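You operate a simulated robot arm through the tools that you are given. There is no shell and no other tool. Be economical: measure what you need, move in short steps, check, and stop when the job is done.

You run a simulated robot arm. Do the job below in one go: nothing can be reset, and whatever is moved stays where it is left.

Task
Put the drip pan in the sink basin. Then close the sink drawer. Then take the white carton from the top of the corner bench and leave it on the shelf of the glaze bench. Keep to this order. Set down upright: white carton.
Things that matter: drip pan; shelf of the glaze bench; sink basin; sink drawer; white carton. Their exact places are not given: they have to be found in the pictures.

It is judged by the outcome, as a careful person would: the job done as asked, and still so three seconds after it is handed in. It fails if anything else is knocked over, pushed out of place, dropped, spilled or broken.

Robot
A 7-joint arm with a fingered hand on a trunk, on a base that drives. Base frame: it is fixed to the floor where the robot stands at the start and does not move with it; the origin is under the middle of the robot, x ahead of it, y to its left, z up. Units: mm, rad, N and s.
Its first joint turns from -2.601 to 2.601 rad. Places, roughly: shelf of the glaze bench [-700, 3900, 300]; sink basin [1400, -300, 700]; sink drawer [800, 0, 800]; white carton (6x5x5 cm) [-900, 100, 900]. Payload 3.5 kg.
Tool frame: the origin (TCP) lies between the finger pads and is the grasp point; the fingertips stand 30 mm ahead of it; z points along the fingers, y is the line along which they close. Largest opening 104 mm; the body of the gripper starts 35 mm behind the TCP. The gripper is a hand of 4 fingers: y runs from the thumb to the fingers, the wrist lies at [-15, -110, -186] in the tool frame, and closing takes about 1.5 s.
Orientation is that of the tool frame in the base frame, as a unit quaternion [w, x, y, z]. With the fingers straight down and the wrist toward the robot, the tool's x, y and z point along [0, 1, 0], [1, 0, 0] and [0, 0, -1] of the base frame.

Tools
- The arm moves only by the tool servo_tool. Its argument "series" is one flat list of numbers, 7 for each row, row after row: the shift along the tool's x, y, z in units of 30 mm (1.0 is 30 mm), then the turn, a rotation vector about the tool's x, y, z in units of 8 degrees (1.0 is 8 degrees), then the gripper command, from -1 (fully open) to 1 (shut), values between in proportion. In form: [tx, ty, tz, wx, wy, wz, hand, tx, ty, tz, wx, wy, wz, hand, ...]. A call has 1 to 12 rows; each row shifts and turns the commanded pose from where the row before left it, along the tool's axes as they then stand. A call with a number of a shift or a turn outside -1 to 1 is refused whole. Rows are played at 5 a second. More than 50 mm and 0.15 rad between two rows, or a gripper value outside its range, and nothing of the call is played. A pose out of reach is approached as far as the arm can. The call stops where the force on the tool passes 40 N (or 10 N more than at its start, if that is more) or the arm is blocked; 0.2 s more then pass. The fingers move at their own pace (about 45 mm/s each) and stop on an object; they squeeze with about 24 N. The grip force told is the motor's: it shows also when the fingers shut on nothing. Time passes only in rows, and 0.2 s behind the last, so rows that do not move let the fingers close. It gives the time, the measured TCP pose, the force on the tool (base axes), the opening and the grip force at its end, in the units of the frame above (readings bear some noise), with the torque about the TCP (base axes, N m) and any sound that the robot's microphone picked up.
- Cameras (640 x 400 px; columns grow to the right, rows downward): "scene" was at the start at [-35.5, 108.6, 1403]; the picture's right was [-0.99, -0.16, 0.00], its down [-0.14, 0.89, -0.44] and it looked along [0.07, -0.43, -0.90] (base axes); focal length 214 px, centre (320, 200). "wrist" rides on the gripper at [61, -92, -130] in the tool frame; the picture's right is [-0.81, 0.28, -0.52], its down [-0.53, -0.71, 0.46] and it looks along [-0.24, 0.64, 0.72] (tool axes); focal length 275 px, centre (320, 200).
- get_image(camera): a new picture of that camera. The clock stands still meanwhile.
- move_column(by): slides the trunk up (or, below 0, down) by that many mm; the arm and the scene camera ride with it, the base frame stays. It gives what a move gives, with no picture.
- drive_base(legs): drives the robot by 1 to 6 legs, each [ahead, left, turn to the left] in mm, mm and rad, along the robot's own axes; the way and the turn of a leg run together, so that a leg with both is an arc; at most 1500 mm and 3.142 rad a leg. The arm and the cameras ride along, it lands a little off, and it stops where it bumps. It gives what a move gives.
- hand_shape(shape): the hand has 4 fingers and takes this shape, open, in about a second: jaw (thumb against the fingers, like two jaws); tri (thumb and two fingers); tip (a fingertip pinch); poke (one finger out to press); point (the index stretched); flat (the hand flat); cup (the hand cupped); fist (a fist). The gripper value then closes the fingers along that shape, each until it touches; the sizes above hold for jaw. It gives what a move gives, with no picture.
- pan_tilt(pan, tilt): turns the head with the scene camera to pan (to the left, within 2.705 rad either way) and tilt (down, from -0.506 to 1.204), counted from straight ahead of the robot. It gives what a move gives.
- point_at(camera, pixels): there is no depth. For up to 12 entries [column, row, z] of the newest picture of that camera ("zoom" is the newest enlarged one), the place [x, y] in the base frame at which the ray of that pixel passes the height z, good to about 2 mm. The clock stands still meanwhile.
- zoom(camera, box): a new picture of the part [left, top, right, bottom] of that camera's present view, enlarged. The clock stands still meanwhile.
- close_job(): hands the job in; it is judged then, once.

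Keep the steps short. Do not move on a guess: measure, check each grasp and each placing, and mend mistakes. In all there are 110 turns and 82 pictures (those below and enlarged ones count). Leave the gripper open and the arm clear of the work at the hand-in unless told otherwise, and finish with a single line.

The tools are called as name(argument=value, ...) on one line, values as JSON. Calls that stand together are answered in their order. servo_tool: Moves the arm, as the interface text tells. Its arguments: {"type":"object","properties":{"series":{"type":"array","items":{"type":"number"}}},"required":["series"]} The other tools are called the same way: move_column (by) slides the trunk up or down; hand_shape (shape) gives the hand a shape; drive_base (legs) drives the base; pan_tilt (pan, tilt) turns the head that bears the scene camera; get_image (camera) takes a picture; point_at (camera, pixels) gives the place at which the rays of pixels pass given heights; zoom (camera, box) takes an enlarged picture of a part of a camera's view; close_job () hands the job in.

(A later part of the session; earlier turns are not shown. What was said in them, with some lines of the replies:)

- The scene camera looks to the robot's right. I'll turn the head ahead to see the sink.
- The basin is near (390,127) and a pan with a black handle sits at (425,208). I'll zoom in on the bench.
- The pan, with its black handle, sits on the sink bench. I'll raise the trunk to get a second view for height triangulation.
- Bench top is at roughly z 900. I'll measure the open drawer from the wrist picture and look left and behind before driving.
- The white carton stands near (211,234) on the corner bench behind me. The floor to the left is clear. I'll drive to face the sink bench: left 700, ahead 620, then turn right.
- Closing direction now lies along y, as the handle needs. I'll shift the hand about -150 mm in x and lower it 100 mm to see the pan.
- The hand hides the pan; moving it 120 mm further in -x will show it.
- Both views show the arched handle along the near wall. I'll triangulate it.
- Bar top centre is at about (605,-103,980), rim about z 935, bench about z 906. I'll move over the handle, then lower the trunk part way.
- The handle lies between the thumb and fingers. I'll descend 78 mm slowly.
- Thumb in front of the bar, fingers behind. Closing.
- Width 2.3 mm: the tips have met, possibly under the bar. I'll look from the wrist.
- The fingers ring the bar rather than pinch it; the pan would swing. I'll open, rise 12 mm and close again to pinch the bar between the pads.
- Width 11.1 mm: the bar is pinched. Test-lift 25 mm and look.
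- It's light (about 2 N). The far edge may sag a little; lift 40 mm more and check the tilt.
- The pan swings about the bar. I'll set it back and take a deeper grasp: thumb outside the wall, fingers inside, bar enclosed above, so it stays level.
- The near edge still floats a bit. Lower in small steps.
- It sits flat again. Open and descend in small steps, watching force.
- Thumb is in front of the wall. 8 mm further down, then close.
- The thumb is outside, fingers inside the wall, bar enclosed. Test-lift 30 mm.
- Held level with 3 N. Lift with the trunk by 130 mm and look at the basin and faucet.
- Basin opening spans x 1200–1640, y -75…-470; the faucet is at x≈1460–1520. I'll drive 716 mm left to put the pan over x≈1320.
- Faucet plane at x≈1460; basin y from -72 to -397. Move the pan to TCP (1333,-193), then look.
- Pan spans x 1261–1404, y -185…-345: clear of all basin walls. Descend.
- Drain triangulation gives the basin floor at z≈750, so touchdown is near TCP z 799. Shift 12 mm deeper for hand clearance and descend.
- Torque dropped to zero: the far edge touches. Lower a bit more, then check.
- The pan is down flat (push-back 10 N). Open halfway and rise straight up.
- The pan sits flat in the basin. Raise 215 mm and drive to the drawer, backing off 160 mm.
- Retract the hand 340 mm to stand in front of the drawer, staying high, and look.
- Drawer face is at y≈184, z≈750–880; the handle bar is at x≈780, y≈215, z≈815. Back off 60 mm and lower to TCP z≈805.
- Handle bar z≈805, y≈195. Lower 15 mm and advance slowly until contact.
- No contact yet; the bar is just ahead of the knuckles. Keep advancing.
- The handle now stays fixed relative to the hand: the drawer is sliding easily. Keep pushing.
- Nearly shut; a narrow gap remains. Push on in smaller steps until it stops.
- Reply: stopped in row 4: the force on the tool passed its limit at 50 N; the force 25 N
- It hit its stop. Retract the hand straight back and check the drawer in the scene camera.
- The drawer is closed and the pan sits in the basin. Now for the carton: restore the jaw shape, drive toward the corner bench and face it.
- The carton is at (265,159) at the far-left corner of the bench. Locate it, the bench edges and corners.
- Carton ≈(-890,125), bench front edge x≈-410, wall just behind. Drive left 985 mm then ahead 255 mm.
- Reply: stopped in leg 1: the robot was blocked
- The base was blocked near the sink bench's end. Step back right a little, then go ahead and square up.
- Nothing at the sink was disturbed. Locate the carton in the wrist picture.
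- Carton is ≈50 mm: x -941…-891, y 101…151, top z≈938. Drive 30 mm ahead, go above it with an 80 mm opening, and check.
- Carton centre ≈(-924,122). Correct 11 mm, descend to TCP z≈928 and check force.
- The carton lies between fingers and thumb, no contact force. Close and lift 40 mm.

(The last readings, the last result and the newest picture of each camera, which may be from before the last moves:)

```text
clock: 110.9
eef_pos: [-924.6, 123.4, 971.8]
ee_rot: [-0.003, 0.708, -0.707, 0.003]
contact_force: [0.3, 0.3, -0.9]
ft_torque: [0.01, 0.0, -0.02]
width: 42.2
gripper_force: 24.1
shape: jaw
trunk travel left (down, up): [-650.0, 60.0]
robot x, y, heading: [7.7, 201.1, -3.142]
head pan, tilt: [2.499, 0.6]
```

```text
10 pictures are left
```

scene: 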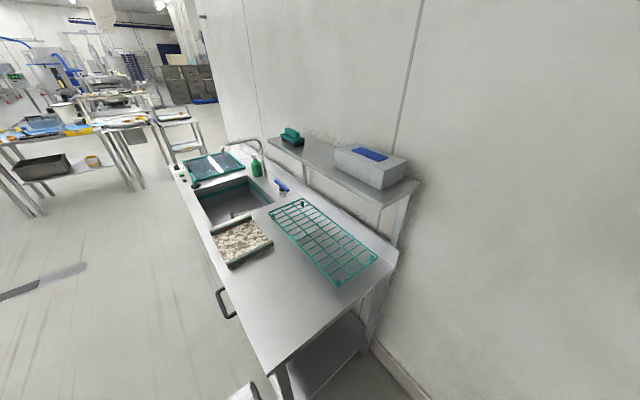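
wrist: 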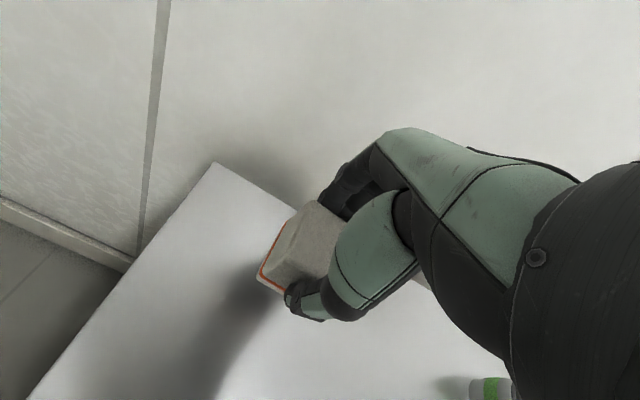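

Held (42 mm, lifted clear). Raise, retract 300 mm, then drive right, back, and turn to face +y along the aisle.

move_column(by=58)

servo_tool(series=[0, -1, 0, 0, 0, 0, 1, 0, -1, 0, 0, 0, 0, 1, 0, -1, 0, 0, 0, 0, 1, 0, -1, 0, 0, 0, 0, 1, 0, -1, 0, 0, 0, 0, 1, 0, -1, 0, 0, 0, 0, 1, 0, -1, 0, 0, 0, 0, 1, 0, -1, 0, 0, 0, 0, 1, 0, -1, 0, 0, 0, 0, 1, 0, -1, 0, 0, 0, 0, 1])

drive_base(legs=[[0, -650, 0], [-300, 0, 0], [0, 0, -1.5708]])

pan_tilt(pan=0.35, tilt=0.45)

get_image(camera="scene")

```text
clock: 111.9
eef_pos: [-924.7, 123.3, 1028.5]
ee_rot: [-0.003, 0.708, -0.706, 0.003]
contact_force: [0.3, 1.0, -2.2]
ft_torque: [-0.01, 0.04, 0.0]
width: 42.3
gripper_force: 23.7
shape: jaw
trunk travel left (down, up): [-708.0, 2.0]
robot x, y, heading: [7.9, 205.1, -3.136]
head pan, tilt: [2.499, 0.6]
```

```text
clock: 114.1
eef_pos: [-624.6, 123.0, 1031.5]
ee_rot: [-0.003, 0.708, -0.707, 0.004]
contact_force: [0.3, 0.8, -1.9]
ft_torque: [0.04, -0.02, -0.01]
width: 42.3
gripper_force: 23.7
shape: jaw
trunk travel left (down, up): [-708.0, 2.0]
robot x, y, heading: [5.0, 203.4, -3.142]
head pan, tilt: [2.499, 0.6]
```

```text
clock: 123.3
eef_pos: [259.9, 1482.7, 1032.5]
ee_rot: [0.0, 0.022, 1.0, -0.004]
contact_force: [0.2, -0.4, -2.0]
ft_torque: [0.01, -0.03, 0.04]
width: 41.9
gripper_force: 24.0
shape: jaw
trunk travel left (down, up): [-708.0, 2.0]
robot x, y, heading: [311.9, 847.7, 1.522]
head pan, tilt: [2.499, 0.6]
```

```text
clock: 125.3
eef_pos: [258.8, 1483.3, 1032.0]
ee_rot: [0.0, 0.021, 1.0, -0.003]
contact_force: [0.3, 0.1, -0.8]
ft_torque: [0.01, -0.02, -0.04]
width: 42.0
gripper_force: 23.9
shape: jaw
trunk travel left (down, up): [-708.0, 2.0]
robot x, y, heading: [307.7, 847.9, 1.526]
head pan, tilt: [0.351, 0.45]
```

```text
9 pictures are left
```

scene: 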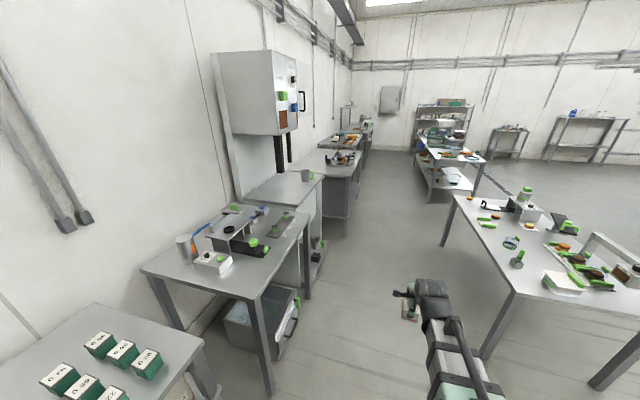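

point_at(camera="scene", pixels=[[270, 395, 0], [307, 297, 0], [345, 236, 0], [322, 178, 900], [363, 152, 900], [296, 215, 900], [370, 132, 900], [440, 245, 0], [482, 358, 0], [430, 200, 0]])

zoom(camera="scene", box=[270, 90, 400, 250])

```text
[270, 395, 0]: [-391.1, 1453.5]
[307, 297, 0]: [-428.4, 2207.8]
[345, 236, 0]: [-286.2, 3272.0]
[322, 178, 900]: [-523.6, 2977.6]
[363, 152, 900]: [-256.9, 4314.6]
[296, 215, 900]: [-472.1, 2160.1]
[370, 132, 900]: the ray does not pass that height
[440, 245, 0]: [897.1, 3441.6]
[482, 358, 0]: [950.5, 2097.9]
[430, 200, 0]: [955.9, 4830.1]
```

```text
2.50 times, centred on (335, 170) of scene
```

zoom: 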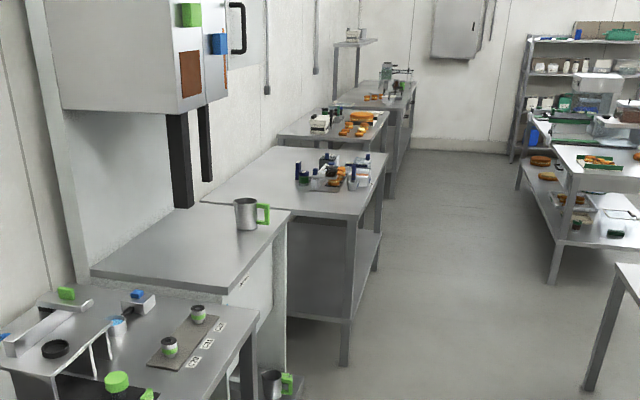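

The bench at y≈3270–4310, front edge x≈-280, with a lower shelf, matches the glaze bench. Drive up the aisle and turn to face it, standing back.

drive_base(legs=[[1500, 0, 0], [1450, 0, 0], [0, 0, 1.616], [-60, 0, 0]])

move_column(by=-300)

pan_tilt(pan=0.0, tilt=0.75)

get_image(camera="scene")

```text
clock: 143.9
eef_pos: [-124.7, 3709.7, 1032.8]
ee_rot: [0.002, -0.701, 0.713, -0.002]
contact_force: [0.4, 0.9, -1.7]
ft_torque: [-0.02, 0.02, -0.01]
width: 41.8
gripper_force: 24.3
shape: jaw
trunk travel left (down, up): [-708.0, 2.0]
robot x, y, heading: [505.8, 3777.0, 3.123]
head pan, tilt: [0.351, 0.45]
```

```text
clock: 146.9
eef_pos: [-125.7, 3709.4, 732.5]
ee_rot: [0.003, -0.7, 0.714, -0.004]
contact_force: [-0.2, 0.4, -2.1]
ft_torque: [0.0, -0.02, -0.06]
width: 41.6
gripper_force: 24.0
shape: jaw
trunk travel left (down, up): [-408.0, 302.0]
robot x, y, heading: [507.8, 3778.5, 3.117]
head pan, tilt: [0.351, 0.45]
```

```text
clock: 147.8
eef_pos: [-126.2, 3709.3, 731.0]
ee_rot: [0.003, -0.7, 0.714, -0.002]
contact_force: [-0.1, 0.4, -2.2]
ft_torque: [0.01, -0.01, 0.03]
width: 41.6
gripper_force: 23.8
shape: jaw
trunk travel left (down, up): [-408.0, 302.0]
robot x, y, heading: [505.0, 3777.2, 3.119]
head pan, tilt: [0.0, 0.75]
```

```text
7 pictures are left
```

scene: 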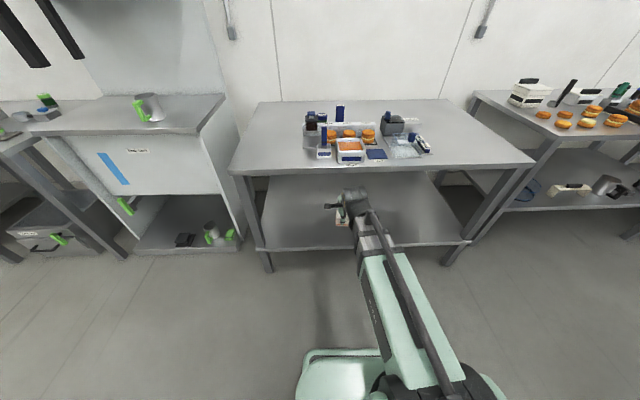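

The glaze bench's shelf is empty; its front edge runs (255,250)–(468,240). Measure it.

point_at(camera="scene", pixels=[[270, 272, 0], [445, 265, 0], [233, 172, 900], [533, 163, 900], [300, 248, 250], [300, 248, 300], [300, 248, 350], [420, 243, 300], [262, 175, 300], [440, 190, 300], [257, 250, 300], [468, 241, 300]])

```text
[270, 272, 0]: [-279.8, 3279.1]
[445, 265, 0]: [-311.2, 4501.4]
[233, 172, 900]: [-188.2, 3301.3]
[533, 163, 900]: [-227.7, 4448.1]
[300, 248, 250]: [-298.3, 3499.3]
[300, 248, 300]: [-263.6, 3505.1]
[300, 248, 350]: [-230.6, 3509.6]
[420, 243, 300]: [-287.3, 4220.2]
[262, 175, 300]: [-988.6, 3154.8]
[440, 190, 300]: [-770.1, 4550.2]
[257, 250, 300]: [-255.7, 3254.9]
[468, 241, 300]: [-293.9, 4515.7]
```

Shelf front edge is near x≈-270, z≈300. Lower to TCP z≈440 in front of the bench, then look with the wrist.

move_column(by=-290)

servo_tool(series=[0, 1, 0, 0, 0, 0, 1, 0, 1, 0, 0, 0, 0, 1, 0, 1, 0, 0, 0, 0, 1, 0, 1, 0, 0, 0, 0, 1, 0, 1, 0, 0, 0, 0, 1])

get_image(camera="wrist")

```text
clock: 150.7
eef_pos: [-125.4, 3709.3, 443.8]
ee_rot: [0.003, -0.7, 0.714, -0.003]
contact_force: [-0.5, 0.2, -1.4]
ft_torque: [-0.02, 0.03, 0.0]
width: 41.5
gripper_force: 24.2
shape: jaw
trunk travel left (down, up): [-118.0, 592.0]
robot x, y, heading: [506.6, 3777.6, 3.119]
head pan, tilt: [0.0, 0.75]
```

```text
clock: 151.9
eef_pos: [-277.4, 3710.5, 439.3]
ee_rot: [0.003, -0.7, 0.714, -0.004]
contact_force: [0.3, -0.7, -1.1]
ft_torque: [0.01, -0.02, 0.0]
width: 41.4
gripper_force: 24.2
shape: jaw
trunk travel left (down, up): [-118.0, 592.0]
robot x, y, heading: [509.4, 3774.3, 3.123]
head pan, tilt: [0.0, 0.75]
```

```text
6 pictures are left
```

wrist: 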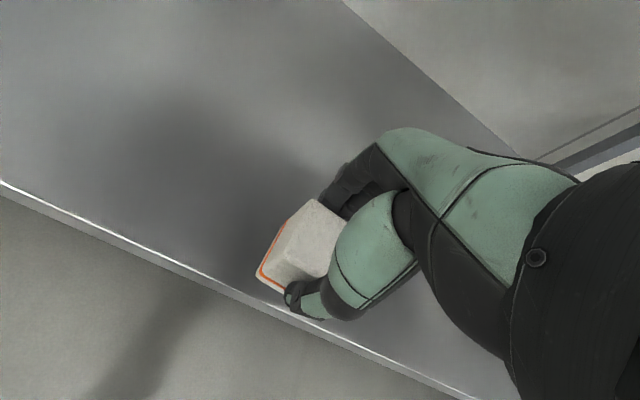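

point_at(camera="wrist", pixels=[[150, 249, 250], [150, 249, 300], [150, 249, 350], [240, 291, 250], [240, 291, 300], [240, 291, 350]])

```text
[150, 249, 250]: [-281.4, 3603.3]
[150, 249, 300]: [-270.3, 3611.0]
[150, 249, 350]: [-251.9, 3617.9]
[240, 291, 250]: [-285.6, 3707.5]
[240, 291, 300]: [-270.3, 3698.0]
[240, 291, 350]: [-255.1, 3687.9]
```

Shelf top z≈292–300. Move 115 mm further in (carton ≈120 mm behind the edge), then lower.

servo_tool(series=[0, 0.96, 0, 0, 0, 0, 1, 0, 0.96, 0, 0, 0, 0, 1, 0, 0.96, 0, 0, 0, 0, 1, 0, 0.96, 0, 0, 0, 0, 1])

move_column(by=-80)

get_image(camera="scene")

```text
clock: 152.9
eef_pos: [-392.0, 3714.8, 440.3]
ee_rot: [0.003, -0.7, 0.714, -0.003]
contact_force: [0.4, -0.4, -1.3]
ft_torque: [0.01, 0.03, -0.01]
width: 41.4
gripper_force: 23.9
shape: jaw
trunk travel left (down, up): [-118.0, 592.0]
robot x, y, heading: [507.7, 3777.9, 3.121]
head pan, tilt: [0.0, 0.75]
```

```text
clock: 154.1
eef_pos: [-391.1, 3714.1, 359.7]
ee_rot: [0.003, -0.701, 0.713, -0.003]
contact_force: [-0.7, 0.7, -1.5]
ft_torque: [0.04, -0.04, 0.0]
width: 41.6
gripper_force: 23.4
shape: jaw
trunk travel left (down, up): [-38.0, 672.0]
robot x, y, heading: [507.7, 3774.9, 3.123]
head pan, tilt: [0.0, 0.75]
```

```text
5 pictures are left
```

scene: 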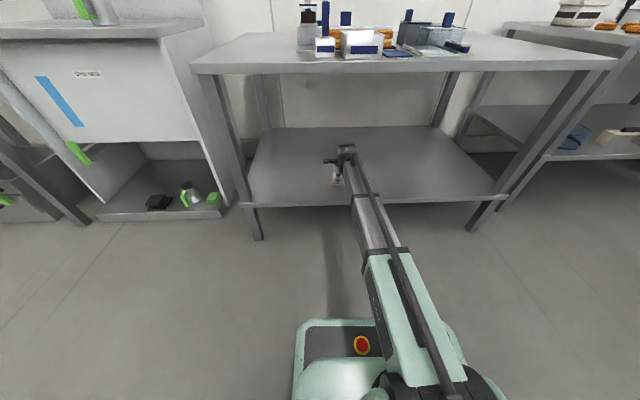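

The arm is well clear beneath the top. Lower in small steps until the carton touches.

servo_tool(series=[0, 0, 0.2, 0, 0, 0, 1, 0, 0, 0.2, 0, 0, 0, 1, 0, 0, 0.15, 0, 0, 0, 1, 0, 0, 0, 0, 0, 0, 1])

servo_tool(series=[0, 0, 0.1, 0, 0, 0, 1, 0, 0, 0.1, 0, 0, 0, 1, 0, 0, 0, 0, 0, 0, 1])

```text
clock: 155.1
eef_pos: [-392.2, 3714.7, 348.2]
ee_rot: [0.001, -0.7, 0.714, -0.001]
contact_force: [1.3, 1.0, 30.0]
ft_torque: [0.05, -0.09, 0.03]
width: 43.4
gripper_force: 24.3
shape: jaw
trunk travel left (down, up): [-38.0, 672.0]
robot x, y, heading: [505.6, 3775.9, 3.123]
head pan, tilt: [0.0, 0.75]
```

```text
clock: 155.5
eef_pos: [-393.0, 3715.2, 346.9]
ee_rot: [-0.002, -0.7, 0.714, 0.001]
contact_force: [4.7, 1.0, 25.2]
ft_torque: [0.01, -0.31, 0.0]
width: 44.0
gripper_force: 24.2
shape: jaw
trunk travel left (down, up): [-38.0, 672.0]
robot x, y, heading: [505.8, 3777.8, 3.117]
head pan, tilt: [0.0, 0.75]
stopped in row 2: the force on the tool passed its limit at 42 N (the readings are from after the stop); the commanded pose is now the measured one
```

The carton is on the shelf (contact at TCP z≈347). Ease up 2 mm and check it sits upright before releasing.

servo_tool(series=[0, 0, -0.04, 0, 0, 0, 1, 0, 0, 0, 0, 0, 0, 1])

get_image(camera="wrist")

```text
clock: 156.1
eef_pos: [-391.9, 3715.1, 347.4]
ee_rot: [-0.001, -0.7, 0.714, -0.001]
contact_force: [1.2, 2.3, 28.8]
ft_torque: [0.1, -0.13, 0.0]
width: 44.2
gripper_force: 23.7
shape: jaw
trunk travel left (down, up): [-38.0, 672.0]
robot x, y, heading: [506.4, 3775.5, 3.12]
head pan, tilt: [0.0, 0.75]
```

```text
4 pictures are left
```

wrist: 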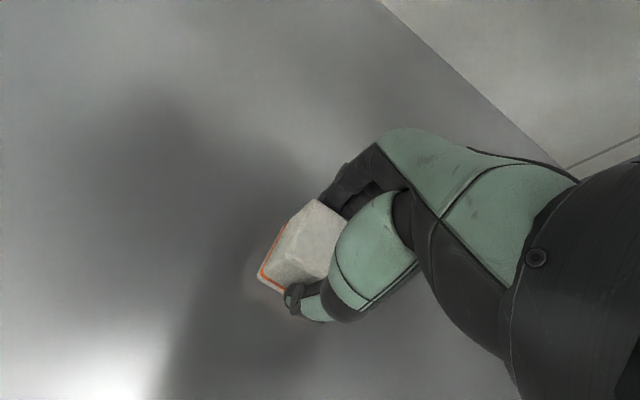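

servo_tool(series=[0, 0, -0.08, 0, 0, 0, 1, 0, 0, 0, 0, 0, 0, 1])

```text
clock: 156.7
eef_pos: [-393.1, 3714.4, 346.8]
ee_rot: [0.001, -0.7, 0.714, -0.002]
contact_force: [1.8, 4.5, 20.3]
ft_torque: [0.1, -0.14, -0.02]
width: 43.8
gripper_force: 24.7
shape: jaw
trunk travel left (down, up): [-38.0, 672.0]
robot x, y, heading: [506.0, 3779.8, 3.124]
head pan, tilt: [0.0, 0.75]
```

servo_tool(series=[0, 0, -0.1, 0, 0, 0, 1, 0, 0, 0, 0, 0, 0, 1])

```text
clock: 157.3
eef_pos: [-392.2, 3713.9, 349.1]
ee_rot: [0.001, -0.7, 0.714, -0.003]
contact_force: [0.9, 2.6, 4.1]
ft_torque: [0.03, -0.04, 0.03]
width: 43.7
gripper_force: 23.7
shape: jaw
trunk travel left (down, up): [-38.0, 672.0]
robot x, y, heading: [505.1, 3777.4, 3.118]
head pan, tilt: [0.0, 0.75]
```

Only 4 N of contact now. Open gently, then rise straight up.

servo_tool(series=[0, 0, 0, 0, 0, 0, 0, 0, 0, 0, 0, 0, 0, -0.2, 0, 0, 0, 0, 0, 0, -0.5, 0, 0, 0, 0, 0, 0, -0.5, 0, 0, 0, 0, 0, 0, -0.5, 0, 0, 0, 0, 0, 0, -0.5, 0, 0, -0.4, 0, 0, 0, -0.5, 0, 0, -0.6, 0, 0, 0, -0.5, 0, 0, -0.8, 0, 0, 0, -0.5, 0, 0, -0.8, 0, 0, 0, -0.5])

get_image(camera="wrist")

```text
clock: 159.5
eef_pos: [-394.3, 3714.5, 426.8]
ee_rot: [0.001, -0.7, 0.714, -0.003]
contact_force: [-0.2, -0.1, 0.4]
ft_torque: [0.0, 0.01, 0.01]
width: 77.8
gripper_force: 0.0
shape: jaw
trunk travel left (down, up): [-38.0, 672.0]
robot x, y, heading: [506.9, 3777.0, 3.123]
head pan, tilt: [0.0, 0.75]
```

```text
3 pictures are left
```

wrist: 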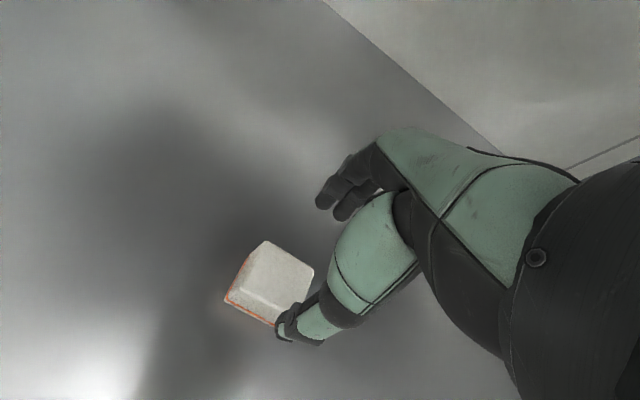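

The carton stands upright, alone on the shelf. Raise slightly and retract the arm out of the bench.

servo_tool(series=[0, 0, -0.8, 0, 0, 0, -1, 0, -1, 0, 0, 0, 0, -1, 0, -1, 0, 0, 0, 0, -1, 0, -1, 0, 0, 0, 0, -1, 0, -1, 0, 0, 0, 0, -1, 0, -1, 0, 0, 0, 0, -1, 0, -1, 0, 0, 0, 0, -1, 0, -1, 0, 0, 0, 0, -1, 0, -1, 0, 0, 0, 0, -1])

zoom(camera="scene", box=[230, 100, 470, 250])

```text
clock: 161.5
eef_pos: [-152.0, 3709.2, 448.8]
ee_rot: [0.002, -0.701, 0.713, -0.002]
contact_force: [0.7, -0.2, -0.3]
ft_torque: [0.0, 0.0, -0.02]
width: 103.6
gripper_force: 0.2
shape: jaw
trunk travel left (down, up): [-38.0, 672.0]
robot x, y, heading: [509.9, 3775.7, 3.12]
head pan, tilt: [0.0, 0.75]
```

```text
2.67 times, centred on (350, 175) of scene
```

zoom: 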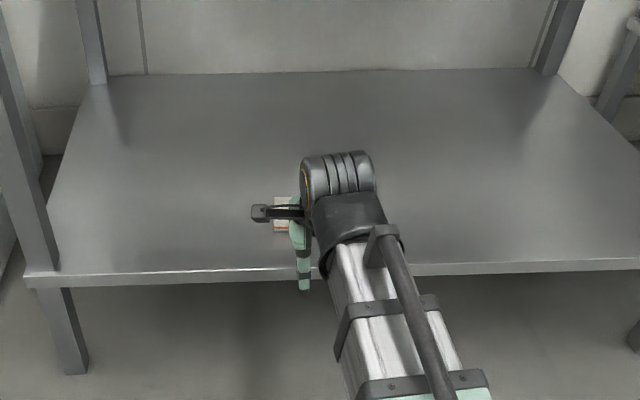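

The carton stands on the shelf and the arm is clear with the gripper open. Handing in.

close_job()

```text
The job is handed in.
```

The drip pan is in the sink basin, the sink drawer is closed, and the white carton stands upright on the glaze bench shelf. On the first lift the pan tilted steeply, with no spill seen. The base was also blocked once near the sink bench, and the check picture showed nothing moved.
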